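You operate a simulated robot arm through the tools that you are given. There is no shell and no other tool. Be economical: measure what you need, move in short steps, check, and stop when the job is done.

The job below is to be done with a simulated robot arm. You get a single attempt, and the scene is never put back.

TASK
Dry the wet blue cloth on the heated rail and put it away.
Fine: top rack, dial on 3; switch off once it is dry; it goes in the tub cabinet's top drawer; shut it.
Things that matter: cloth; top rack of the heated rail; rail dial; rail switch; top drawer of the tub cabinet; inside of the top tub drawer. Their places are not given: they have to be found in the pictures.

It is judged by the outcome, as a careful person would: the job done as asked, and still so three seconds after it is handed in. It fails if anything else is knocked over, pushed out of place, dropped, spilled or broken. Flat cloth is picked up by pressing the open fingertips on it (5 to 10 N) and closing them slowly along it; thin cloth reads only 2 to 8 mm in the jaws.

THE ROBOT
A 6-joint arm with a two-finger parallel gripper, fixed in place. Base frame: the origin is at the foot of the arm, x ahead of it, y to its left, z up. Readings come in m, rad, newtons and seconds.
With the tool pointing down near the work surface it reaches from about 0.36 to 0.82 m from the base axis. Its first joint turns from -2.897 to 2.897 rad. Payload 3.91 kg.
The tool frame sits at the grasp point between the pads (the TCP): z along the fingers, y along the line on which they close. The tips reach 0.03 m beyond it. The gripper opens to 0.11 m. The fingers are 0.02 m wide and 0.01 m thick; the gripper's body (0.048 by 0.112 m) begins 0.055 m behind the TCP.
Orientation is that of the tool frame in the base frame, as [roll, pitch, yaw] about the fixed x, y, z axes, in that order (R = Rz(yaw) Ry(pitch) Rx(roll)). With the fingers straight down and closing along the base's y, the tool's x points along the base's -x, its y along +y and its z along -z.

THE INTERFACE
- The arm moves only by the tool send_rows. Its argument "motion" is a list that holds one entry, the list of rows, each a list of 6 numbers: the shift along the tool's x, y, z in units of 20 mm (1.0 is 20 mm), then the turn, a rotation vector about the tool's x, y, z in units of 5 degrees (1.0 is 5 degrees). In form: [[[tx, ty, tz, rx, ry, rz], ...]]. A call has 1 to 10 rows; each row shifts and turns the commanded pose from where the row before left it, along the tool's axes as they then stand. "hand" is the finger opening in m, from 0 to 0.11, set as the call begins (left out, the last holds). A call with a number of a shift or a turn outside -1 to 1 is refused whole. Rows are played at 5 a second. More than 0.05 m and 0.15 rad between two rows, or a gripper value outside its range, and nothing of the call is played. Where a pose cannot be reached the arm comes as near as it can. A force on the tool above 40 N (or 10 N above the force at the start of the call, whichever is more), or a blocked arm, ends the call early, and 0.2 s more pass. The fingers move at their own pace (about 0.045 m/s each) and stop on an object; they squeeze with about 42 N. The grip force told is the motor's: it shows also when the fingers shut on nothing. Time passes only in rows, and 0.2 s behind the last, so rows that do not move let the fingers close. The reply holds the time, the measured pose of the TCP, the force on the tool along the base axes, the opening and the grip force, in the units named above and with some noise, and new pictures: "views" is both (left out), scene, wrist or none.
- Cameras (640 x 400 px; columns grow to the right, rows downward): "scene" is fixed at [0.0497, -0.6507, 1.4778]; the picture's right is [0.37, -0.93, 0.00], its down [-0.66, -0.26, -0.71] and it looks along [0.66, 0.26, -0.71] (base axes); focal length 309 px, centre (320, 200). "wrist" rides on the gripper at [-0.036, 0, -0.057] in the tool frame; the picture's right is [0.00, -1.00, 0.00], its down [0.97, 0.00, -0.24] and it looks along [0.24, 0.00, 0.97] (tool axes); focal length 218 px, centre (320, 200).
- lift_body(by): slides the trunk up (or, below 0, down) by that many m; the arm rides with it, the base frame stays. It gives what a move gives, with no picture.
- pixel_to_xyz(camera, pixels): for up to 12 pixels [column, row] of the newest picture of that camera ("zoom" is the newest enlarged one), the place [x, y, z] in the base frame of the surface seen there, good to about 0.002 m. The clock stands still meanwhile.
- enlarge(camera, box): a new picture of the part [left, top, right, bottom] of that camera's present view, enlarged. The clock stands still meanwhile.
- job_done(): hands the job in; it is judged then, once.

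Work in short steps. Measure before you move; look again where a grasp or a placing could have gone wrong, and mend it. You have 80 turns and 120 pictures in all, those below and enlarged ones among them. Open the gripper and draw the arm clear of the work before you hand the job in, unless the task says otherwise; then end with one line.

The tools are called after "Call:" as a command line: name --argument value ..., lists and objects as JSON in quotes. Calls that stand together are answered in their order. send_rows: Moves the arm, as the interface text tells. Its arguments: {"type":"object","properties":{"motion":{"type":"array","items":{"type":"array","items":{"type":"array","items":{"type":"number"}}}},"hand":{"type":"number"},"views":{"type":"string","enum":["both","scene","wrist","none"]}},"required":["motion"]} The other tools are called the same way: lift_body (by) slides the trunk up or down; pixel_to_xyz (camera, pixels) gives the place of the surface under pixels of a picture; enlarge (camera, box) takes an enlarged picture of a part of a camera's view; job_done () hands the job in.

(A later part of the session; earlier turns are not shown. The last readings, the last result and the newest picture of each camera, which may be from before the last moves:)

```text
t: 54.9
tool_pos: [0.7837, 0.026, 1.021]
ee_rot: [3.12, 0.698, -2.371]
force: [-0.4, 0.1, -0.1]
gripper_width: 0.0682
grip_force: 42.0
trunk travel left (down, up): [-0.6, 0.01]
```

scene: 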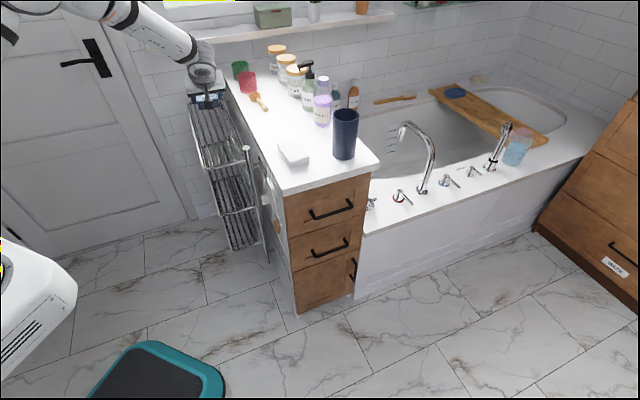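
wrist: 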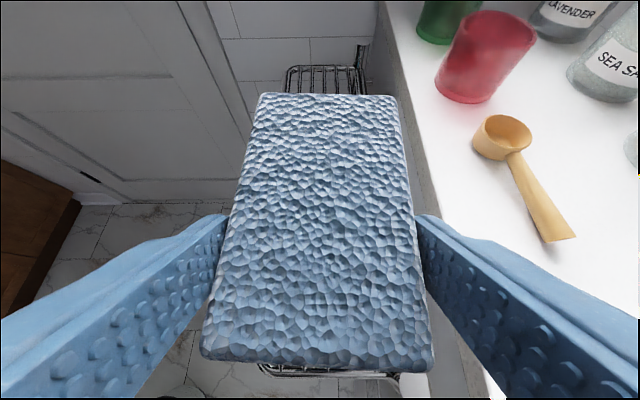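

Above the rack at u=.5725, v=-.536, with the cloth bottom at about .985. I lower with the trunk by 0.165 and then finish by rows.

Call:
lift_body --by -0.165

Call:
send_rows --motion '[[[0.16, 0, 0.19, 0, 0, 0], [0.16, 0, 0.19, 0, 0, 0]]]'

```text
t: 56.8
tool_pos: [0.7815, 0.025, 0.8557]
ee_rot: [3.119, 0.698, -2.372]
force: [0.0, 0.4, -0.5]
gripper_width: 0.0677
grip_force: 42.1
trunk travel left (down, up): [-0.435, 0.175]
```

```text
t: 57.4
tool_pos: [0.7822, 0.0249, 0.8451]
ee_rot: [3.118, 0.699, -2.373]
force: [-0.6, -0.2, -1.0]
gripper_width: 0.0676
grip_force: 42.1
trunk travel left (down, up): [-0.435, 0.175]
```

scene: 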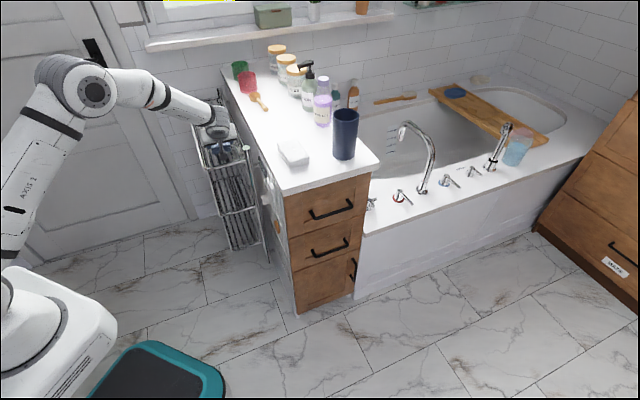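
wrist: 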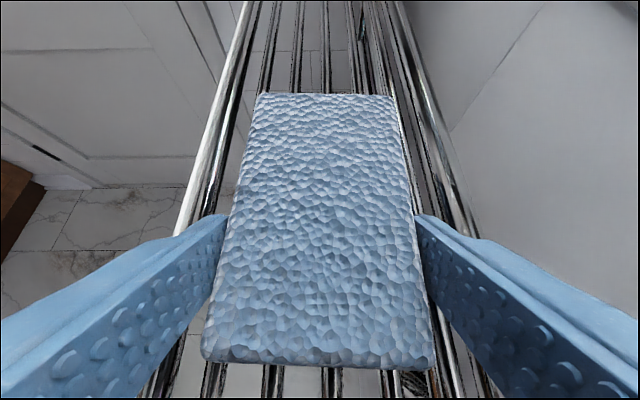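

Nicely centred between rack sides, not yet touching. I go down in 3 mm steps watching the force.

Call:
send_rows --motion '[[[0.096, 0, 0.115, 0, 0, 0], [0.096, 0, 0.115, 0, 0, 0]]]' --views "none"

Call:
send_rows --motion '[[[0.096, 0, 0.115, 0, 0, 0]]]' --views "none"

```text
t: 58.0
tool_pos: [0.7831, 0.0245, 0.8408]
ee_rot: [3.119, 0.699, -2.371]
force: [0.6, 0.3, -0.1]
gripper_width: 0.0675
grip_force: 42.2
trunk travel left (down, up): [-0.435, 0.175]
```

```text
t: 58.4
tool_pos: [0.7833, 0.0246, 0.8381]
ee_rot: [3.118, 0.701, -2.37]
force: [-0.2, -0.3, 0.2]
gripper_width: 0.0674
grip_force: 42.3
trunk travel left (down, up): [-0.435, 0.175]
```

Call:
send_rows --motion '[[[0.08, 0, 0.095, 0, 0, 0]]]' --views "none"

Call:
send_rows --motion '[[[0.08, 0, 0.095, 0, 0, 0]]]' --views "none"

```text
t: 58.8
tool_pos: [0.7811, 0.0239, 0.8368]
ee_rot: [3.122, 0.702, -2.369]
force: [-1.0, -2.0, 10.3]
gripper_width: 0.0671
grip_force: 41.8
trunk travel left (down, up): [-0.435, 0.175]
```

```text
t: 59.1
tool_pos: [0.7828, 0.0235, 0.836]
ee_rot: [3.125, 0.704, -2.368]
force: [2.9, -2.5, 21.9]
gripper_width: 0.0675
grip_force: 42.5
trunk travel left (down, up): [-0.435, 0.175]
```

The force rose to 22 N upward: the cloth rests on the rack. I open gently.

Call:
send_rows --hand 0.088 --motion '[[[0, 0, 0, 0, 0, 0], [0, 0, 0, 0, 0, 0], [0, 0, 0, 0, 0, 0]]]' --views "wrist"

```text
t: 60.0
tool_pos: [0.7815, 0.0246, 0.8321]
ee_rot: [3.117, 0.697, -2.373]
force: [-0.8, 0.0, 0.5]
gripper_width: 0.0879
grip_force: 0.0
trunk travel left (down, up): [-0.435, 0.175]
```

wrist: 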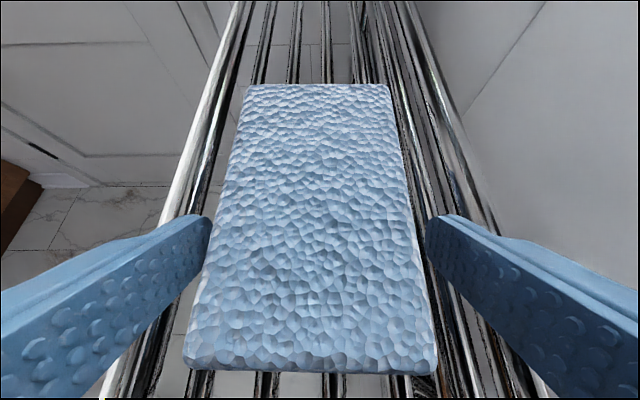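

The cloth lies on the top rack. I retract back and up, then move away towards u≈.3, v≈-.44.

Call:
send_rows --motion '[[[0, 0, -1, 0, 0, 0], [0, 0, -1, 0, 0, 0], [0, 0, -1, 0, 0, 0], [0, 0, -1, 0, 0, 0], [0, 0, -1, 0, 0, 0], [0, 0, -1, 0, 0, 0], [0, 0, -1, 0, 0, 0]]]' --views "scene"

Call:
send_rows --motion '[[[0.8, 0.62, -0.68, 0, 0, 0], [0.8, 0.62, -0.68, 0, 0, 0], [0.8, 0.62, -0.68, 0, 0, 0], [0.8, 0.62, -0.68, 0, 0, 0], [0.8, 0.62, -0.68, 0, 0, 0], [0.8, 0.62, -0.68, 0, 0, 0], [0.8, 0.62, -0.68, 0, 0, 0], [0.8, 0.62, -0.68, 0, 0, 0]]]' --views "none"

Call:
send_rows --motion '[[[0, 0, 0, 0, 1, 0], [0, 0, 0, 0, 1, 0], [0, 0, 0, 0, 1, 0], [0, 0, 0, 0, 1, 0], [0, 0, 0, 0, 1, 0], [0, 0, 0, 0, 1, 0], [0, 0, 0, 0, 1, 0], [0, 0, 0, 0, 1, 0], [0, 0, 0, 0, 0, 1], [0, 0, 0, 0, 0, 1]]]' --views "none"

Call:
send_rows --hand 0.0 --motion '[[[0, 0, 0, 0, 0, 1], [0, 0, 0, 0, 0, 1], [0, 0, 0, 0, 0, 1], [0, 0, 0, 0, 0, 1], [0, 0, 0, 0, 0, 1], [0, 0, 0, 0, 0, 1], [0, 0, 0, 0, 0, 1], [0, 0, 0, 0, 0, 1], [0, 0, 0, 0, 0, 1], [0, 0, 0, 0, 0, 1]]]' --views "none"

```text
t: 61.5
tool_pos: [0.7193, -0.0396, 0.9391]
ee_rot: [3.119, 0.697, -2.37]
force: [-0.6, 0.6, -0.4]
gripper_width: 0.088
grip_force: 0.1
trunk travel left (down, up): [-0.435, 0.175]
```

scene: 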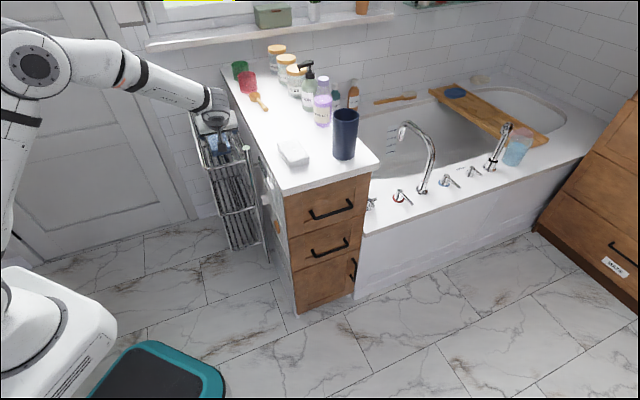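

```text
t: 63.4
tool_pos: [0.5307, -0.0883, 0.9433]
ee_rot: [3.121, 0.699, -2.372]
force: [-0.6, 0.4, -0.4]
gripper_width: 0.088
grip_force: 0.0
trunk travel left (down, up): [-0.435, 0.175]
```

```text
t: 65.5
tool_pos: [0.53, -0.0882, 0.9411]
ee_rot: [3.126, -0.003, -2.532]
force: [0.4, 0.6, 0.8]
gripper_width: 0.0882
grip_force: 0.0
trunk travel left (down, up): [-0.435, 0.175]
```

```text
t: 67.8
tool_pos: [0.5317, -0.0889, 0.94]
ee_rot: [3.132, -0.017, 2.879]
force: [-0.2, 0.3, -0.2]
gripper_width: 0.0
grip_force: 37.8
trunk travel left (down, up): [-0.435, 0.175]
```

Now finish the yaw and level the tool to face the panel.

Call:
send_rows --motion '[[[0, 0, 0, 0, 0, 1], [0, 0, 0, 0, 0, 1], [0, 0, 0, 0, 0, 1], [0, 0, 0, 0, 0, 1], [0, 0, 0, 0, 0, 1], [0, 0, 0, 0, 0, 1], [0, 0, 0, 0, -1, 0], [0, 0, 0, 0, -1, 0], [0, 0, 0, 0, -1, 0], [0, 0, 0, 0, -1, 0]]]' --views "none"

Call:
send_rows --motion '[[[0, 0, 0, 0, -1, 0], [0, 0, 0, 0, -1, 0], [0, 0, 0, 0, -1, 0], [0, 0, 0, 0, -1, 0], [0, 0, 0, 0, -1, 0], [0, 0, 0, 0, -1, 0], [0, 0, 0, 0, -1, 0], [0, 0, 0, 0, -1, 0], [0, 0, 0, 0, -1, 0], [0, 0, 0, 0, -1, 0]]]' --views "none"

Call:
send_rows --motion '[[[0.6, 0, 0, 0, -1, 0], [0.6, 0, 0, 0, -1, 0], [0.6, 0, 0, 0, -1, 0], [0.6, 0, 0, 0, -1, 0]]]' --views "wrist"

```text
t: 70.0
tool_pos: [0.5303, -0.0896, 0.9422]
ee_rot: [3.139, 0.333, 2.354]
force: [0.4, -0.1, -0.1]
gripper_width: 0.0002
grip_force: 37.6
trunk travel left (down, up): [-0.435, 0.175]
```

```text
t: 72.2
tool_pos: [0.5306, -0.0882, 0.9415]
ee_rot: [3.138, 1.207, 2.354]
force: [0.1, 0.3, 0.8]
gripper_width: 0.0
grip_force: 38.0
trunk travel left (down, up): [-0.435, 0.175]
```

```text
t: 73.2
tool_pos: [0.5596, -0.0686, 0.9407]
ee_rot: [-2.811, 1.549, 2.684]
force: [0.2, -0.4, 0.4]
gripper_width: 0.0
grip_force: 38.3
out of reach, approached as far as the arm can: row 2, 3, 4
trunk travel left (down, up): [-0.435, 0.175]
```

wrist: 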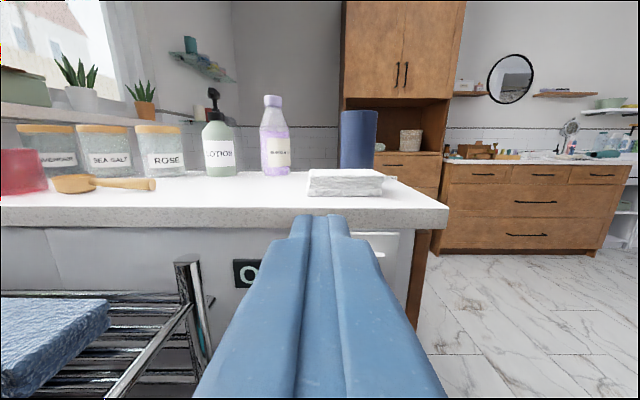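

Cloth seen on the rack, tool level. I lower the trunk to bring the fingertips to switch height and shift in u.

Call:
lift_body --by -0.11

Call:
send_rows --motion '[[[0, -0.5, 0.5, 0, 0, 0], [0, -0.5, 0.5, 0, 0, 0], [0, -0.5, 0.5, 0, 0, 0], [0, -0.5, 0.5, 0, 0, 0]]]' --views "wrist"

```text
t: 74.6
tool_pos: [0.5596, -0.0678, 0.8311]
ee_rot: [-2.837, 1.549, 2.657]
force: [-0.2, 0.3, 0.6]
gripper_width: 0.0
grip_force: 38.1
trunk travel left (down, up): [-0.325, 0.285]
```

```text
t: 75.6
tool_pos: [0.5663, -0.1248, 0.8359]
ee_rot: [-2.663, 1.545, 2.827]
force: [-0.4, 0.1, 0.1]
gripper_width: 0.0
grip_force: 37.6
out of reach, approached as far as the arm can: row 2, 4
trunk travel left (down, up): [-0.325, 0.285]
```

wrist: 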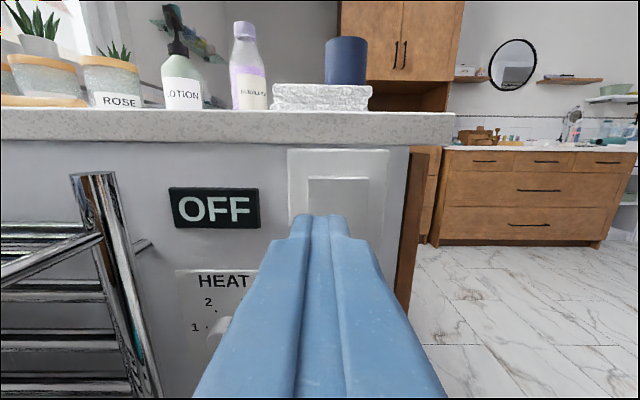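

The rocker top is visible at (338,182). I measure it.

Call:
pixel_to_xyz --camera "wrist" --pixels '[[312, 190], [365, 190], [338, 181], [338, 195], [338, 208], [295, 190], [338, 155], [338, 135]]'

```text
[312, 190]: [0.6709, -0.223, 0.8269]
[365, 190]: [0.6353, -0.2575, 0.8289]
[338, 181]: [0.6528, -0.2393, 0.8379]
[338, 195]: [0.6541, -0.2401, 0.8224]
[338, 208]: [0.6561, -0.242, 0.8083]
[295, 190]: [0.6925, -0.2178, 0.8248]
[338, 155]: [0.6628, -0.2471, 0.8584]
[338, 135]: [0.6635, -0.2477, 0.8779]
```

Rocker spans u .267–.317, top z .838, face v≈-.632. I line up at u=.292, z=.82 and approach to about 12 mm short.

Call:
send_rows --motion '[[[0.4, -0.5, 0.4, 0, 0, 0], [0.4, -0.5, 0.7, 0, 0, 0], [0, 0, 1, 0, 0, 0], [0, 0, 1, 0, 0, 0], [0, 0, 1, 0, 0, 0], [0, 0, 1, 0, 0, 0]]]' --views "wrist"

```text
t: 77.0
tool_pos: [0.634, -0.2068, 0.8294]
ee_rot: [-2.838, 1.548, 2.655]
force: [-0.1, 0.0, -0.3]
gripper_width: 0.0001
grip_force: 38.1
out of reach, approached as far as the arm can: row 1, 2
trunk travel left (down, up): [-0.325, 0.285]
```

wrist: 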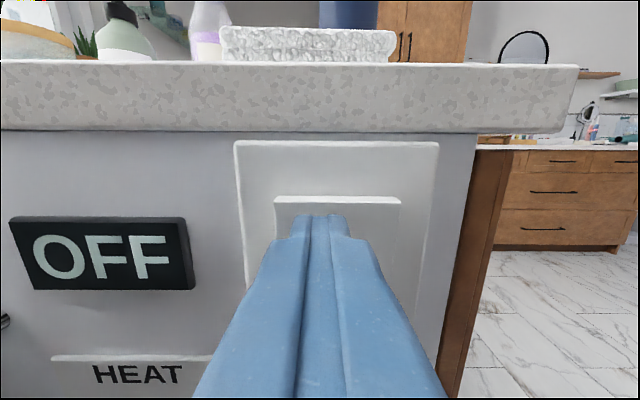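

At u=.302, z=.829, tips 8 mm from the face. I drop 9 mm and press in small steps.

Call:
send_rows --motion '[[[0.45, -0.3, 0, 0, 0, 0], [0, 0, 0.2, 0, 0, 0], [0, 0, 0.2, 0, 0, 0], [0, 0, 0.1, 0, 0, 0], [0, 0, 0.1, 0, 0, 0], [0, 0, 0.1, 0, 0, 0], [0, 0, 0.1, 0, 0, 0]]]' --views "wrist"

```text
t: 78.6
tool_pos: [0.6406, -0.2229, 0.8193]
ee_rot: [-2.836, 1.547, 2.66]
force: [-1.1, -0.3, 0.3]
gripper_width: 0.0002
grip_force: 37.7
trunk travel left (down, up): [-0.325, 0.285]
```

wrist: 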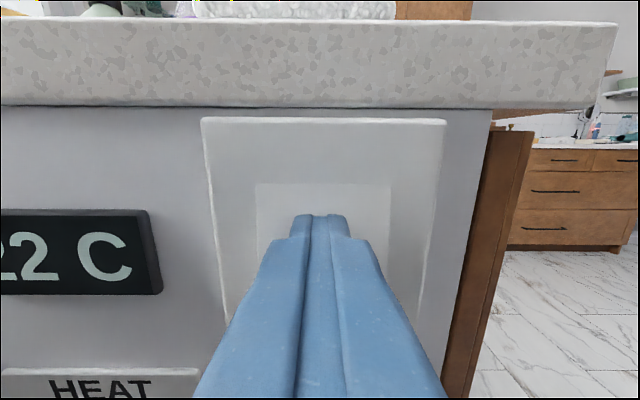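

The display now shows "22 C": it is on. I back off to watch the display and the cloth.

Call:
send_rows --motion '[[[0, 0, -1, 0, 0, 0], [0, 0, -1, 0, 0, 0], [0, 0, -1, 0, 0, 0], [0, 0.5, -1, 0, 0, 0], [0, 0.5, -1, 0, 0, 0], [0, 0, 0, 0, 0, 0], [0, 0, 0, 0, 0, 0]]]' --views "wrist"

Call:
enlarge --camera "scene" --box '[180, 80, 320, 220]'

```text
t: 80.2
tool_pos: [0.5854, -0.1365, 0.8233]
ee_rot: [-2.724, 1.545, 2.771]
force: [0.5, 0.2, 0.0]
gripper_width: 0.0002
grip_force: 37.9
trunk travel left (down, up): [-0.325, 0.285]
```

wrist: 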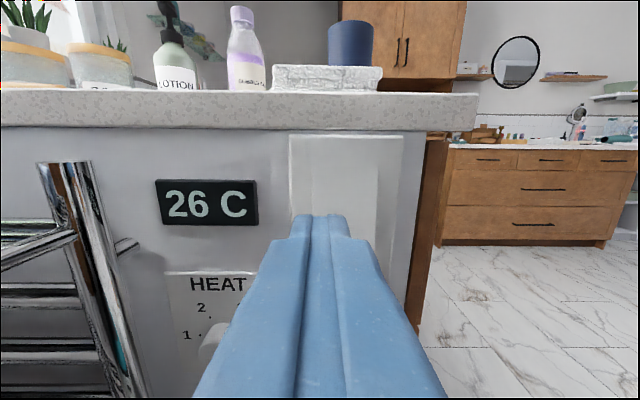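

```text
2.86 times, centred on (250, 150) of scene
```

zoom: 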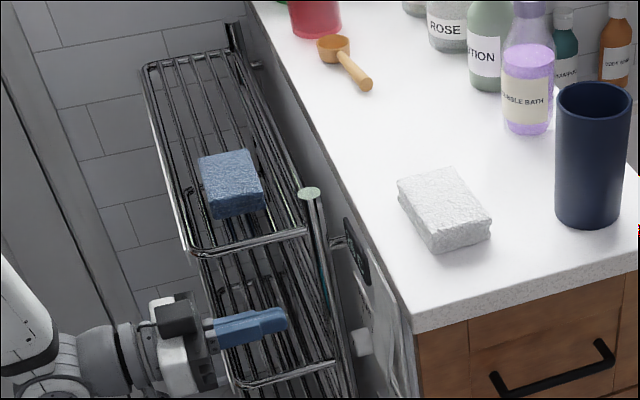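

Temperature climbs (26 C). I wait a few seconds, watching.

Call:
send_rows --motion '[[[0, 0, 0, 0, 0, 0], [0, 0, 0, 0, 0, 0], [0, 0, 0, 0, 0, 0], [0, 0, 0, 0, 0, 0], [0, 0, 0, 0, 0, 0], [0, 0, 0, 0, 0, 0], [0, 0, 0, 0, 0, 0], [0, 0, 0, 0, 0, 0], [0, 0, 0, 0, 0, 0], [0, 0, 0, 0, 0, 0]]]' --views "none"

Call:
send_rows --motion '[[[0, 0, 0, 0, 0, 0], [0, 0, 0, 0, 0, 0], [0, 0, 0, 0, 0, 0], [0, 0, 0, 0, 0, 0], [0, 0, 0, 0, 0, 0], [0, 0, 0, 0, 0, 0], [0, 0, 0, 0, 0, 0], [0, 0, 0, 0, 0, 0], [0, 0, 0, 0, 0, 0], [0, 0, 0, 0, 0, 0]]]' --views "wrist"

Call:
enlarge --camera "scene" --box '[180, 80, 320, 220]'

```text
t: 82.4
tool_pos: [0.5838, -0.1371, 0.8224]
ee_rot: [-2.724, 1.545, 2.769]
force: [-0.4, -0.4, -0.2]
gripper_width: 0.0
grip_force: 37.5
trunk travel left (down, up): [-0.325, 0.285]
```

```text
t: 84.6
tool_pos: [0.5846, -0.1373, 0.8236]
ee_rot: [-2.721, 1.548, 2.77]
force: [-0.8, 0.5, -0.4]
gripper_width: 0.0001
grip_force: 37.9
trunk travel left (down, up): [-0.325, 0.285]
```

wrist: 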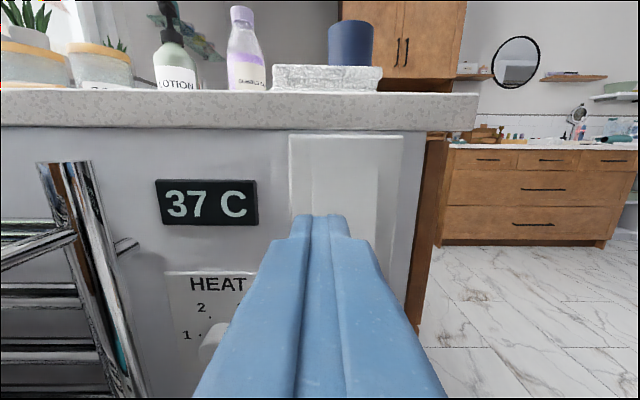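

```text
2.86 times, centred on (250, 150) of scene
```

zoom: 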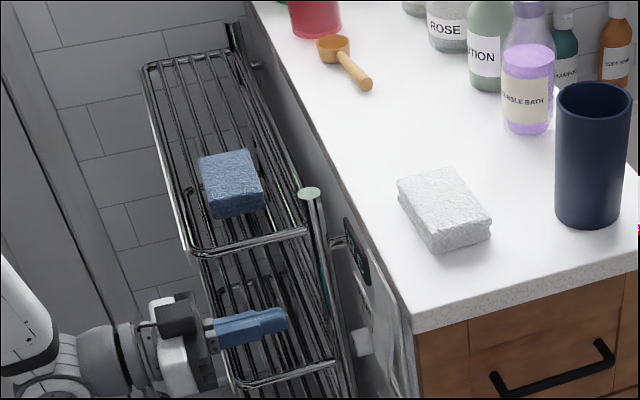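

37 C, cloth unchanged. I wait about 9 s more.

Call:
send_rows --motion '[[[0, 0, 0, 0, 0, 0], [0, 0, 0, 0, 0, 0], [0, 0, 0, 0, 0, 0], [0, 0, 0, 0, 0, 0], [0, 0, 0, 0, 0, 0], [0, 0, 0, 0, 0, 0], [0, 0, 0, 0, 0, 0], [0, 0, 0, 0, 0, 0], [0, 0, 0, 0, 0, 0], [0, 0, 0, 0, 0, 0]]]' --views "none"

Call:
send_rows --motion '[[[0, 0, 0, 0, 0, 0], [0, 0, 0, 0, 0, 0], [0, 0, 0, 0, 0, 0], [0, 0, 0, 0, 0, 0], [0, 0, 0, 0, 0, 0], [0, 0, 0, 0, 0, 0], [0, 0, 0, 0, 0, 0], [0, 0, 0, 0, 0, 0], [0, 0, 0, 0, 0, 0], [0, 0, 0, 0, 0, 0]]]' --views "none"

Call:
send_rows --motion '[[[0, 0, 0, 0, 0, 0], [0, 0, 0, 0, 0, 0], [0, 0, 0, 0, 0, 0], [0, 0, 0, 0, 0, 0], [0, 0, 0, 0, 0, 0], [0, 0, 0, 0, 0, 0], [0, 0, 0, 0, 0, 0], [0, 0, 0, 0, 0, 0], [0, 0, 0, 0, 0, 0], [0, 0, 0, 0, 0, 0]]]' --views "none"

Call:
send_rows --motion '[[[0, 0, 0, 0, 0, 0], [0, 0, 0, 0, 0, 0], [0, 0, 0, 0, 0, 0], [0, 0, 0, 0, 0, 0], [0, 0, 0, 0, 0, 0], [0, 0, 0, 0, 0, 0], [0, 0, 0, 0, 0, 0], [0, 0, 0, 0, 0, 0], [0, 0, 0, 0, 0, 0], [0, 0, 0, 0, 0, 0]]]' --views "wrist"

Call:
enlarge --camera "scene" --box '[180, 80, 320, 220]'

```text
t: 86.8
tool_pos: [0.5842, -0.137, 0.8222]
ee_rot: [-2.722, 1.547, 2.77]
force: [-0.1, 0.0, 0.2]
gripper_width: 0.0
grip_force: 37.9
trunk travel left (down, up): [-0.325, 0.285]
```

```text
t: 89.0
tool_pos: [0.5835, -0.1362, 0.8237]
ee_rot: [-2.723, 1.548, 2.772]
force: [-0.4, 0.2, 0.3]
gripper_width: 0.0
grip_force: 37.5
trunk travel left (down, up): [-0.325, 0.285]
```

```text
t: 91.2
tool_pos: [0.583, -0.1381, 0.8243]
ee_rot: [-2.723, 1.546, 2.77]
force: [0.0, -0.4, 0.0]
gripper_width: 0.0
grip_force: 38.2
trunk travel left (down, up): [-0.325, 0.285]
```

```text
t: 93.4
tool_pos: [0.584, -0.1371, 0.8231]
ee_rot: [-2.723, 1.547, 2.768]
force: [0.4, 0.1, -0.1]
gripper_width: 0.0
grip_force: 37.8
trunk travel left (down, up): [-0.325, 0.285]
```

wrist: 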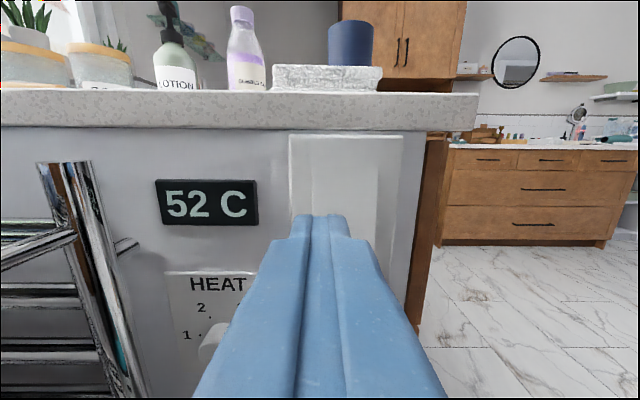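

```text
2.86 times, centred on (250, 150) of scene
```

zoom: 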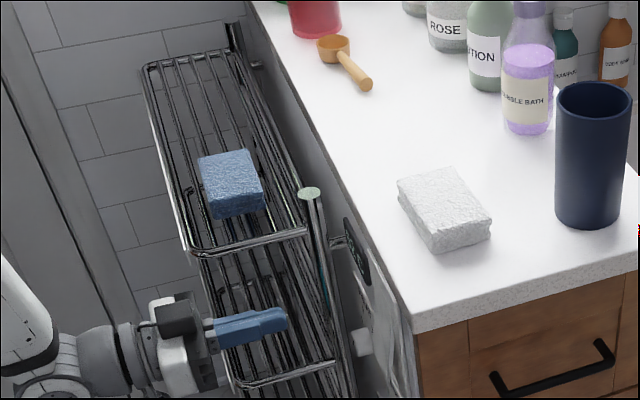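

52 C and the cloth is getting slightly lighter. I wait another 9 s.

Call:
send_rows --motion '[[[0, 0, 0, 0, 0, 0], [0, 0, 0, 0, 0, 0], [0, 0, 0, 0, 0, 0], [0, 0, 0, 0, 0, 0], [0, 0, 0, 0, 0, 0], [0, 0, 0, 0, 0, 0], [0, 0, 0, 0, 0, 0], [0, 0, 0, 0, 0, 0], [0, 0, 0, 0, 0, 0], [0, 0, 0, 0, 0, 0]]]' --views "none"

Call:
send_rows --motion '[[[0, 0, 0, 0, 0, 0], [0, 0, 0, 0, 0, 0], [0, 0, 0, 0, 0, 0], [0, 0, 0, 0, 0, 0], [0, 0, 0, 0, 0, 0], [0, 0, 0, 0, 0, 0], [0, 0, 0, 0, 0, 0], [0, 0, 0, 0, 0, 0], [0, 0, 0, 0, 0, 0], [0, 0, 0, 0, 0, 0]]]' --views "none"

Call:
send_rows --motion '[[[0, 0, 0, 0, 0, 0], [0, 0, 0, 0, 0, 0], [0, 0, 0, 0, 0, 0], [0, 0, 0, 0, 0, 0], [0, 0, 0, 0, 0, 0], [0, 0, 0, 0, 0, 0], [0, 0, 0, 0, 0, 0], [0, 0, 0, 0, 0, 0], [0, 0, 0, 0, 0, 0], [0, 0, 0, 0, 0, 0]]]' --views "none"

Call:
send_rows --motion '[[[0, 0, 0, 0, 0, 0], [0, 0, 0, 0, 0, 0], [0, 0, 0, 0, 0, 0], [0, 0, 0, 0, 0, 0], [0, 0, 0, 0, 0, 0], [0, 0, 0, 0, 0, 0], [0, 0, 0, 0, 0, 0], [0, 0, 0, 0, 0, 0], [0, 0, 0, 0, 0, 0], [0, 0, 0, 0, 0, 0]]]' --views "wrist"

Call:
enlarge --camera "scene" --box '[180, 80, 320, 220]'

```text
t: 95.6
tool_pos: [0.5831, -0.1362, 0.8225]
ee_rot: [-2.725, 1.545, 2.771]
force: [0.7, 0.2, -0.2]
gripper_width: 0.0002
grip_force: 37.6
trunk travel left (down, up): [-0.325, 0.285]
```

```text
t: 97.8
tool_pos: [0.5847, -0.1374, 0.8246]
ee_rot: [-2.724, 1.547, 2.77]
force: [-0.1, 0.5, -0.2]
gripper_width: 0.0
grip_force: 37.6
trunk travel left (down, up): [-0.325, 0.285]
```

```text
t: 100.0
tool_pos: [0.5851, -0.1363, 0.8243]
ee_rot: [-2.722, 1.546, 2.767]
force: [-0.1, -0.5, -0.2]
gripper_width: 0.0001
grip_force: 37.6
trunk travel left (down, up): [-0.325, 0.285]
```

```text
t: 102.2
tool_pos: [0.5844, -0.1373, 0.8229]
ee_rot: [-2.722, 1.546, 2.77]
force: [-0.4, -0.3, 0.7]
gripper_width: 0.0003
grip_force: 37.2
trunk travel left (down, up): [-0.325, 0.285]
```

wrist: 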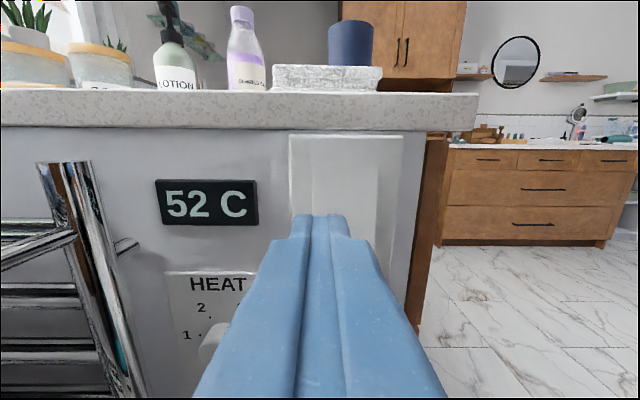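

```text
2.86 times, centred on (250, 150) of scene
```

zoom: 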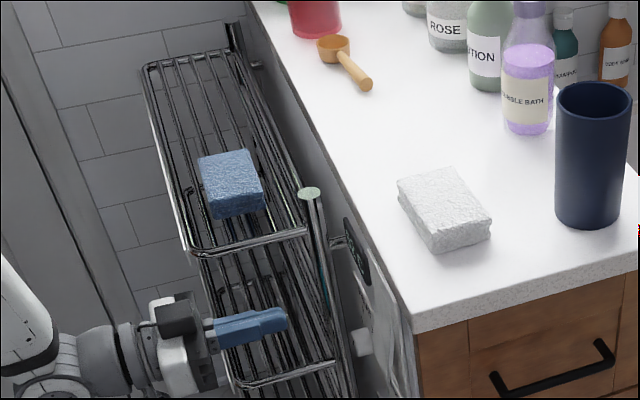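

Temperature holds at 52 C. I take a tight look at the cloth now and again after more seconds to see whether its colour still changes.

Call:
enlarge --camera "scene" --box '[215, 125, 247, 160]'

Call:
send_rows --motion '[[[0, 0, 0, 0, 0, 0], [0, 0, 0, 0, 0, 0], [0, 0, 0, 0, 0, 0], [0, 0, 0, 0, 0, 0], [0, 0, 0, 0, 0, 0], [0, 0, 0, 0, 0, 0], [0, 0, 0, 0, 0, 0], [0, 0, 0, 0, 0, 0], [0, 0, 0, 0, 0, 0], [0, 0, 0, 0, 0, 0]]]' --views "none"

Call:
send_rows --motion '[[[0, 0, 0, 0, 0, 0], [0, 0, 0, 0, 0, 0], [0, 0, 0, 0, 0, 0], [0, 0, 0, 0, 0, 0], [0, 0, 0, 0, 0, 0], [0, 0, 0, 0, 0, 0], [0, 0, 0, 0, 0, 0], [0, 0, 0, 0, 0, 0], [0, 0, 0, 0, 0, 0], [0, 0, 0, 0, 0, 0]]]' --views "none"

Call:
send_rows --motion '[[[0, 0, 0, 0, 0, 0], [0, 0, 0, 0, 0, 0], [0, 0, 0, 0, 0, 0], [0, 0, 0, 0, 0, 0], [0, 0, 0, 0, 0, 0], [0, 0, 0, 0, 0, 0], [0, 0, 0, 0, 0, 0], [0, 0, 0, 0, 0, 0], [0, 0, 0, 0, 0, 0], [0, 0, 0, 0, 0, 0]]]' --views "none"

Call:
enlarge --camera "scene" --box '[215, 125, 247, 160]'

```text
11.43 times, centred on (231, 142) of scene
```

zoom: 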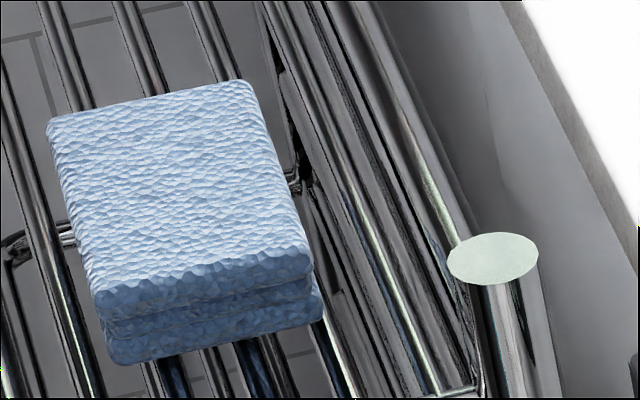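

```text
t: 104.4
tool_pos: [0.5835, -0.1365, 0.824]
ee_rot: [-2.722, 1.546, 2.77]
force: [0.4, -0.2, 0.3]
gripper_width: 0.0001
grip_force: 37.9
trunk travel left (down, up): [-0.325, 0.285]
```

```text
t: 106.6
tool_pos: [0.5827, -0.1377, 0.8226]
ee_rot: [-2.722, 1.546, 2.768]
force: [0.3, 0.5, 0.0]
gripper_width: 0.0
grip_force: 37.9
trunk travel left (down, up): [-0.325, 0.285]
```

```text
t: 108.8
tool_pos: [0.5831, -0.1376, 0.8229]
ee_rot: [-2.723, 1.545, 2.77]
force: [0.7, -0.1, -0.3]
gripper_width: 0.0
grip_force: 37.3
trunk travel left (down, up): [-0.325, 0.285]
```

```text
11.43 times, centred on (231, 142) of scene
```

zoom: 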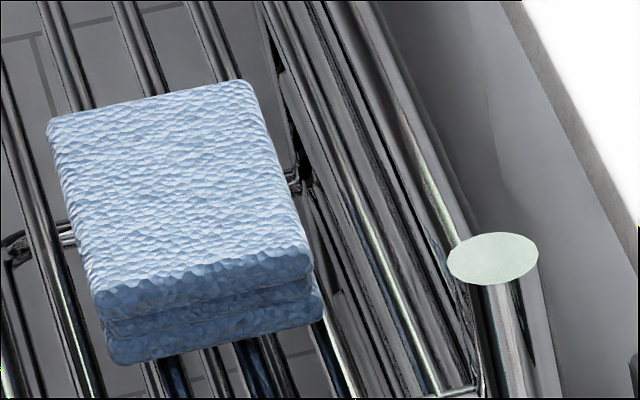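

The colour has stayed the same for over 6 s: it is dry. I line up with the rocker's lower half (z≈.776, u≈.292) to switch off.

Call:
send_rows --motion '[[[0.6, -0.3, 0.5, 0, 0, 0], [0.6, -0.3, 0.5, 0, 0, 0], [0.6, -0.3, 0.6, 0, 0, 0], [0.55, -0.3, 0.8, 0, 0, 0], [0, 0, 0.8, 0, 0, 0]]]' --views "wrist"

```text
t: 110.0
tool_pos: [0.6282, -0.1971, 0.7915]
ee_rot: [-2.827, 1.548, 2.668]
force: [0.2, 0.2, 0.3]
gripper_width: 0.0
grip_force: 37.6
out of reach, approached as far as the arm can: row 1, 2, 3, 4
trunk travel left (down, up): [-0.325, 0.285]
```

wrist: 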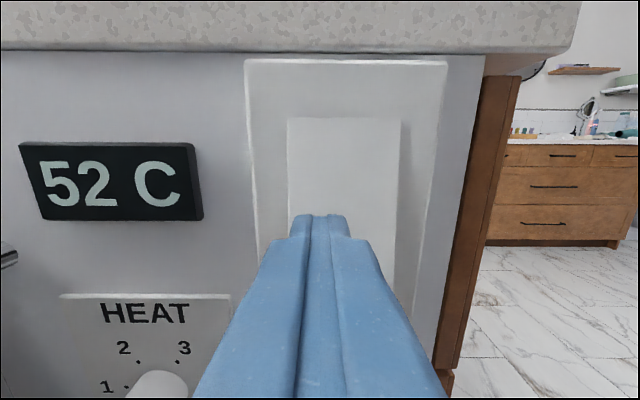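

At z=.7915; I go 14 mm lower and press in small steps.

Call:
send_rows --motion '[[[0.7, -0.4, 0, 0, 0, 0], [0, 0, 0.3, 0, 0, 0], [0, 0, 0.3, 0, 0, 0], [0, 0, 0.15, 0, 0, 0], [0, 0, 0.15, 0, 0, 0], [0, 0, 0.15, 0, 0, 0], [0, 0, 0.1, 0, 0, 0]]]' --views "wrist"

```text
t: 111.6
tool_pos: [0.642, -0.2146, 0.7806]
ee_rot: [-2.776, 1.548, 2.717]
force: [-17.4, 12.5, 8.0]
gripper_width: 0.0001
grip_force: 37.7
out of reach, approached as far as the arm can: row 1
trunk travel left (down, up): [-0.325, 0.285]
stopped in row 7: the force on the tool passed its limit (the readings are from after the stop); the commanded pose is now the measured one
```

wrist: 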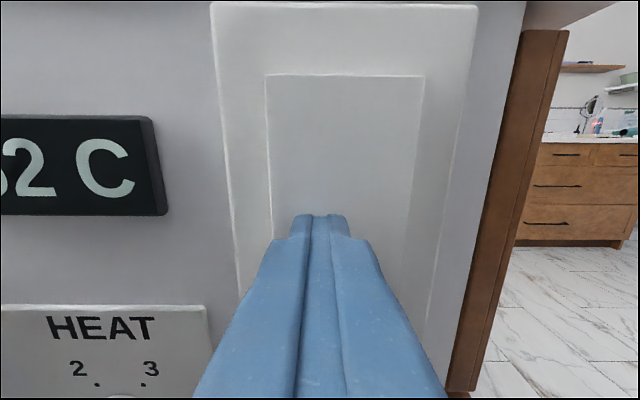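

Still on: I pressed near the pivot. The rocker extends down to z≈.74, so I back off, go 25 mm lower and press.

Call:
send_rows --motion '[[[0, 0, -0.8, 0, 0, 0], [0.65, -0.1, 0, 0, 0, 0], [0.65, -0.1, 0, 0, 0, 0]]]' --views "wrist"

Call:
pixel_to_xyz --camera "wrist" --pixels '[[345, 205], [345, 120], [345, 60], [280, 205], [400, 205]]'

```text
t: 112.4
tool_pos: [0.64, -0.2073, 0.7602]
ee_rot: [-2.576, 1.537, 2.913]
force: [0.5, -0.1, 1.0]
gripper_width: 0.0001
grip_force: 37.7
out of reach, approached as far as the arm can: row 2, 3
trunk travel left (down, up): [-0.325, 0.285]
```

wrist: 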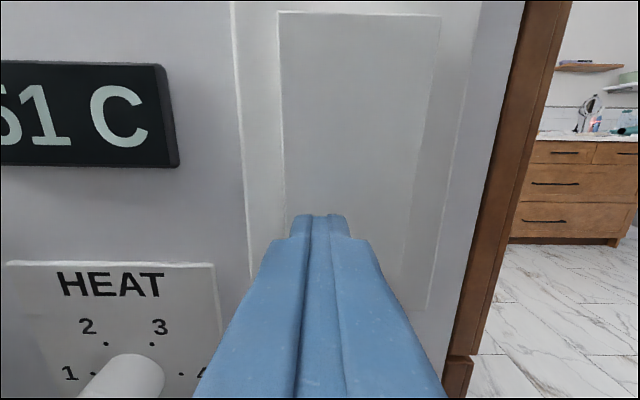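

```text
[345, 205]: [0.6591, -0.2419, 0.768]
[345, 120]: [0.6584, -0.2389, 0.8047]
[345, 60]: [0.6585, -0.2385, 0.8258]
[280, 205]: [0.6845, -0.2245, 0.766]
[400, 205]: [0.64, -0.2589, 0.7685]
```

The display dropped to 51 C and the rocker's top is proud again, so it may be off and cooling. I wait 2 s to check.

Call:
send_rows --motion '[[[0, 0, -1, 0, 0, 0], [0, 0, -1, 0, 0, 0], [0, 0, 0, 0, 0, 0], [0, 0, 0, 0, 0, 0], [0, 0, 0, 0, 0, 0], [0, 0, 0, 0, 0, 0], [0, 0, 0, 0, 0, 0], [0, 0, 0, 0, 0, 0], [0, 0, 0, 0, 0, 0], [0, 0, 0, 0, 0, 0]]]' --views "wrist"

```text
t: 114.6
tool_pos: [0.6296, -0.1776, 0.773]
ee_rot: [-2.617, 1.54, 2.871]
force: [0.4, -0.3, 0.2]
gripper_width: 0.0001
grip_force: 38.0
out of reach, approached as far as the arm can: row 1, 2
trunk travel left (down, up): [-0.325, 0.285]
```

wrist: 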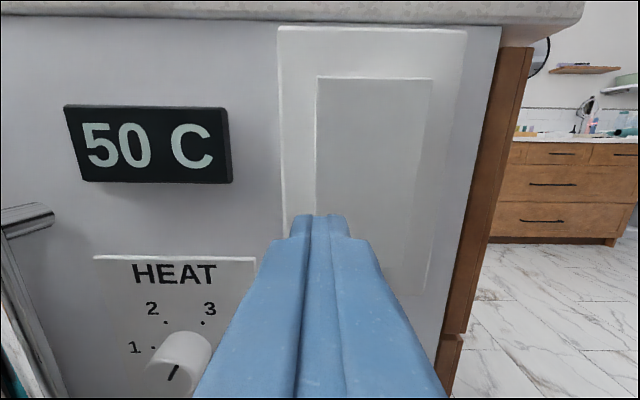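

50 C and falling: the rail is off. Next the drawer: I back off, raise the trunk and return the tool to pointing down.

Call:
send_rows --motion '[[[0, 0, -1, 0, 0, 0], [0, 0, -1, 0, 0, 0]]]' --views "none"

Call:
lift_body --by 0.25

Call:
send_rows --hand 0.06 --motion '[[[0, 0, 0, 0, 1, 0], [0, 0, 0, 0, 1, 0], [0, 0, 0, 0, 1, 0], [0, 0, 0, 0, 1, 0], [0, 0, 0, 0, 1, 0], [0, 0, 0, 0, 1, 0], [0, 0, 0, 0, 1, 0], [0, 0, 0, 0, 1, 0], [0, 0, 0, 0, 1, 0], [0, 0, 0, 0, 1, 0]]]' --views "none"

Call:
send_rows --motion '[[[0, 0, 0, 0, 1, 0], [0, 0, 0, 0, 1, 0], [0, 0, 0, 0, 1, 0], [0, 0, 0, 0, 1, 0], [0, 0, 0, 0, 1, 0], [0, 0, 0, 0, 1, 0], [0, 0, 0, 0, 1, 0], [0, 0, 0, 0, 1, 0]]]' --views "scene"

```text
t: 115.2
tool_pos: [0.6153, -0.1463, 0.7846]
ee_rot: [-2.617, 1.54, 2.874]
force: [-0.3, 0.4, -0.5]
gripper_width: 0.0003
grip_force: 38.1
out of reach, approached as far as the arm can: row 1, 2
trunk travel left (down, up): [-0.325, 0.285]
```

```text
t: 117.8
tool_pos: [0.6153, -0.1464, 1.034]
ee_rot: [-2.606, 1.538, 2.883]
force: [-0.3, -0.6, -1.0]
gripper_width: 0.0
grip_force: 37.5
trunk travel left (down, up): [-0.575, 0.035]
```

```text
t: 120.0
tool_pos: [0.6163, -0.1476, 1.0347]
ee_rot: [-3.122, 0.668, 2.364]
force: [-1.1, 0.1, -1.1]
gripper_width: 0.0601
grip_force: 0.0
trunk travel left (down, up): [-0.575, 0.035]
```

```text
t: 121.8
tool_pos: [0.6162, -0.1471, 1.035]
ee_rot: [-3.127, -0.031, 2.35]
force: [0.6, 0.0, 0.2]
gripper_width: 0.06
grip_force: 0.0
trunk travel left (down, up): [-0.575, 0.035]
```

scene: 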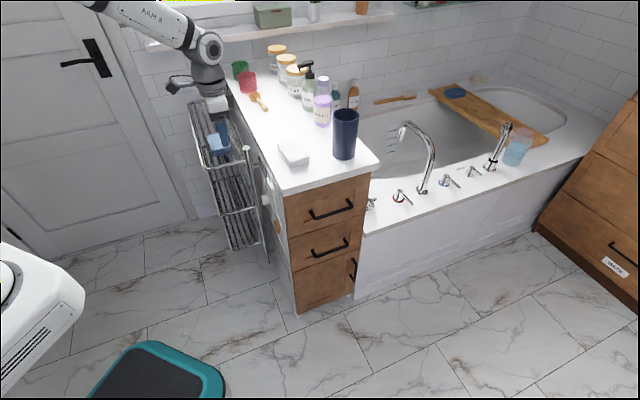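

I enlarge the drawer front in the scene view and measure the handle, while the arm is clear of it.

Call:
enlarge --camera "scene" --box '[280, 165, 390, 265]'

Call:
pixel_to_xyz --camera "zoom" --pixels '[[195, 219], [262, 202], [315, 179], [185, 195], [330, 150], [260, 213], [250, 180], [120, 245], [120, 120], [250, 245], [330, 90], [400, 45]]'

```text
4.00 times, centred on (335, 215) of scene
```

zoom: 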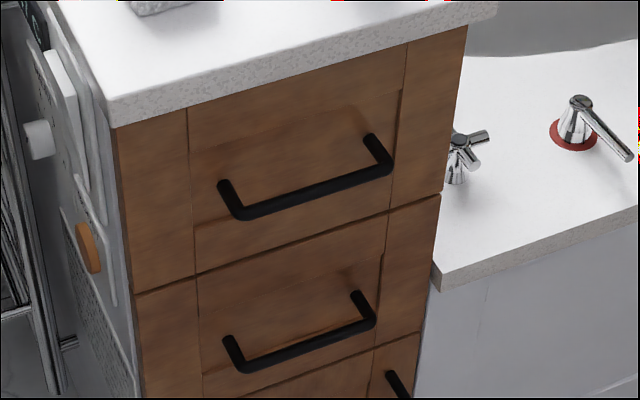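

```text
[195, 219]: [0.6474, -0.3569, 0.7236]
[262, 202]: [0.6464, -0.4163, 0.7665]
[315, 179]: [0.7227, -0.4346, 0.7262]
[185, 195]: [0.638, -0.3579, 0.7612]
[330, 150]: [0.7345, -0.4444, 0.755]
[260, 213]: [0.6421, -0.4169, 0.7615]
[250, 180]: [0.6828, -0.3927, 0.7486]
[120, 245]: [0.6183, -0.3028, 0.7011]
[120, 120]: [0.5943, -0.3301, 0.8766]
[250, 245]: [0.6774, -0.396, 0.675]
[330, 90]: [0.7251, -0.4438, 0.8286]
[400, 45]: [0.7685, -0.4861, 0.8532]
```

Bar is at u≈.163, z≈.762, v≈-.70…-.84 with a 35 mm gap to the drawer face (u≈.205). I move the tool in front of the drawer, then pitch it to point along +u with fingers closing vertically.

Call:
send_rows --motion '[[[-0.72, -0.97, 0, 0, 0, 0], [-0.72, -0.97, 0, 0, 0, 0], [-0.72, -0.97, 0, 0, 0, 0], [-0.72, -0.97, 0, 0, 0, 0], [-0.72, -0.97, 0, 0, 0, 0], [-0.72, -0.97, 0, 0, 0, 0], [-0.72, -0.97, 0, 0, 0, 0], [-0.72, -0.97, 0, 0, 0, 0]]]' --views "none"

Call:
send_rows --motion '[[[-0.72, -0.97, 0, 0, 0, 0], [-0.72, -0.97, 0, 0, 0, 0], [-0.72, -0.97, 0, 0, 0, 0], [-0.72, -0.97, 0, 0, 0, 0], [-0.72, -0.97, 0, 0, 0, 0], [-0.72, -0.97, 0, 0, 0, 0], [-0.72, -0.97, 0, 0, 0, 0], [-0.72, -0.97, 0, 0, 0, 0]]]' --views "none"

Call:
send_rows --motion '[[[0, 0, 0, -1, 0, 0], [0, 0, 0, -1, 0, 0], [0, 0, 0, -1, 0, 0], [0, 0, 0, -1, 0, 0], [0, 0, 0, -1, 0, 0], [0, 0, 0, -1, 0, 0], [0, 0, 0, -1, 0, 0], [0, 0, 0, -1, 0, 0], [0, 0, 0, -1, 0, 0], [0, 0, 0, -1, 0, 0]]]'

```text
t: 123.6
tool_pos: [0.5851, -0.338, 1.0327]
ee_rot: [-3.128, -0.029, 2.351]
force: [-0.4, -0.6, -0.5]
gripper_width: 0.0599
grip_force: 0.0
trunk travel left (down, up): [-0.575, 0.035]
```

```text
t: 125.4
tool_pos: [0.5563, -0.5307, 1.0334]
ee_rot: [-3.127, -0.03, 2.35]
force: [0.0, -0.5, 0.0]
gripper_width: 0.0599
grip_force: 0.0
trunk travel left (down, up): [-0.575, 0.035]
```

```text
t: 127.6
tool_pos: [0.5548, -0.5282, 1.0337]
ee_rot: [2.287, -0.028, 2.351]
force: [0.6, -0.1, 0.1]
gripper_width: 0.0595
grip_force: 0.1
trunk travel left (down, up): [-0.575, 0.035]
```

scene: 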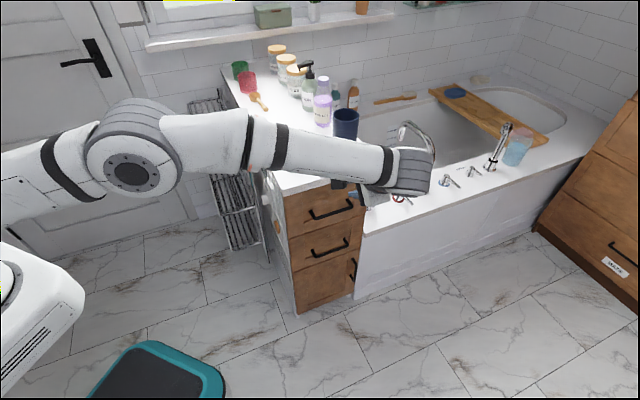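
wrist: 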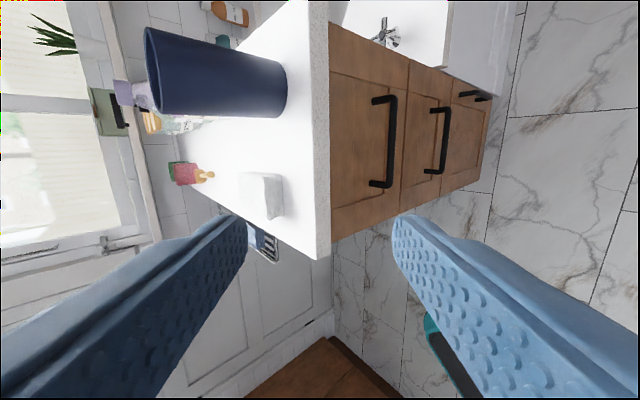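

The drawer's handle is visible in the wrist view at (390,140). I finish pitching to horizontal, then lower the trunk.

Call:
send_rows --motion '[[[0, 0, 0, -1, 0, 0], [0, 0, 0, -1, 0, 0], [0, 0, 0, -1, 0, 0], [0, 0, 0, -1, 0, 0], [0, 0, 0, -1, 0, 0], [0, 0, 0, -1, 0, 0], [0, 0, 0, -1, 0, 0], [0, 0, 0, -1, 0, 0]]]' --views "none"

Call:
lift_body --by -0.26

Call:
send_rows --motion '[[[0, 0, 0, -0.2, 0, 0]]]'

```text
t: 129.4
tool_pos: [0.5566, -0.5283, 1.0322]
ee_rot: [1.587, -0.028, 2.349]
force: [0.3, -0.1, 0.5]
gripper_width: 0.0602
grip_force: 0.0
trunk travel left (down, up): [-0.575, 0.035]
```

```text
t: 132.0
tool_pos: [0.5566, -0.5292, 0.7718]
ee_rot: [1.587, -0.027, 2.35]
force: [0.7, -0.4, -0.7]
gripper_width: 0.0601
grip_force: 0.0
trunk travel left (down, up): [-0.315, 0.295]
```

```text
t: 132.4
tool_pos: [0.5561, -0.5292, 0.7732]
ee_rot: [1.57, -0.027, 2.349]
force: [0.7, -0.8, 0.3]
gripper_width: 0.0601
grip_force: 0.1
trunk travel left (down, up): [-0.315, 0.295]
```

scene: 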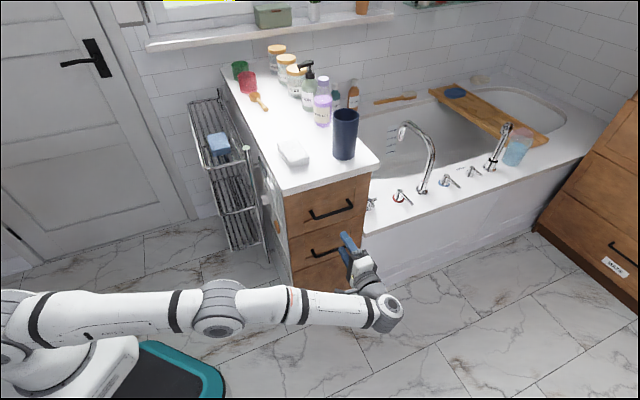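
wrist: 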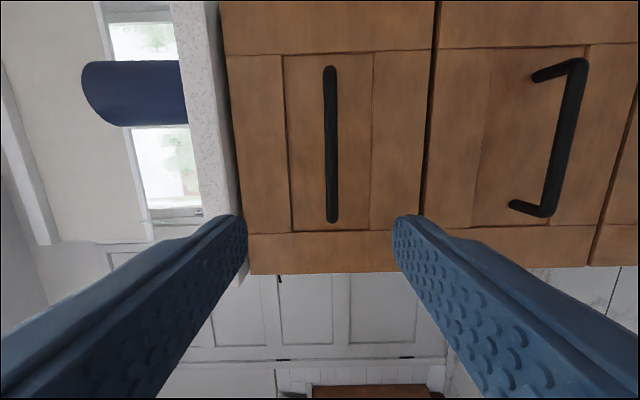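

The handle is a bar at column 331, rows 68–220. I measure it.

Call:
pixel_to_xyz --camera "wrist" --pixels '[[331, 75], [331, 145], [331, 212], [328, 145], [335, 145], [350, 145], [425, 145], [237, 145], [320, 265], [320, 20]]'

```text
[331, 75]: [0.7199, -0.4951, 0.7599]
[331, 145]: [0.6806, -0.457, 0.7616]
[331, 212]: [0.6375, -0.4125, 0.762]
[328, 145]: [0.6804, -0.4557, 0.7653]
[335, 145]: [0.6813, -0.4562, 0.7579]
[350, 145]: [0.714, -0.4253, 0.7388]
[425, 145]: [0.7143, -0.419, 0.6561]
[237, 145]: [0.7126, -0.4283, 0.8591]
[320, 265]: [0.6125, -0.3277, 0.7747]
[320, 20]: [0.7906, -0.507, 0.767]
```

Bar: z=.7615, u≈.163, v -.735…-.865. I align and advance so the pads straddle it.

Call:
send_rows --motion '[[[-0.55, -0.29, 0.5, 0, 0, 0], [-0.55, -0.29, 0.5, 0, 0, 0], [0, 0, 1, 0, 0, 0], [0, 0, 1, 0, 0, 0], [0, 0, 1, 0, 0, 0], [0, 0, 1, 0, 0, 0], [0, 0, 1, 0, 0, 0], [0, 0, 0.9, 0, 0, 0]]]' --views "wrist"

```text
t: 134.2
tool_pos: [0.6632, -0.4349, 0.7626]
ee_rot: [1.57, -0.029, 2.349]
force: [0.2, 0.2, 0.5]
gripper_width: 0.0598
grip_force: 0.1
out of reach, approached as far as the arm can: row 1, 2
trunk travel left (down, up): [-0.315, 0.295]
```

wrist: 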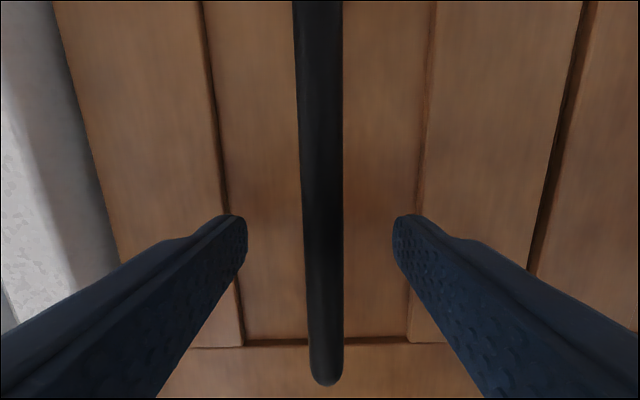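

The bar lies between the pads (u=.161, z=.763). I close and pull 40 mm first.

Call:
send_rows --hand 0.0 --motion '[[[0, 0, 0, 0, 0, 0], [0, 0, 0, 0, 0, 0], [0, 0, 0, 0, 0, 0], [0, 0, 0, 0, 0, 0], [0, 0, 0, 0, 0, 0]]]' --views "none"

Call:
send_rows --motion '[[[0, 0, -0.4, 0, 0, 0], [0, 0, -0.4, 0, 0, 0], [0, 0, -0.4, 0, 0, 0], [0, 0, -0.4, 0, 0, 0], [0, 0, -0.4, 0, 0, 0]]]' --views "wrist"

```text
t: 135.4
tool_pos: [0.6626, -0.437, 0.7611]
ee_rot: [1.57, -0.027, 2.353]
force: [-3.6, 1.8, -8.7]
gripper_width: 0.0122
grip_force: 45.9
trunk travel left (down, up): [-0.315, 0.295]
```

```text
t: 136.6
tool_pos: [0.6353, -0.4633, 0.7606]
ee_rot: [1.571, -0.029, 2.349]
force: [-4.4, 3.9, -13.0]
gripper_width: 0.0124
grip_force: 44.4
trunk travel left (down, up): [-0.315, 0.295]
```

wrist: 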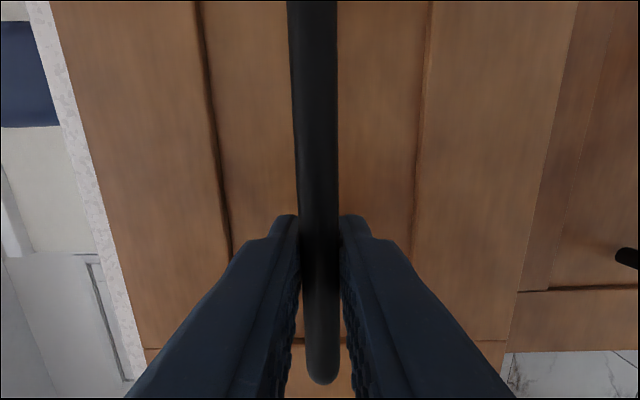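

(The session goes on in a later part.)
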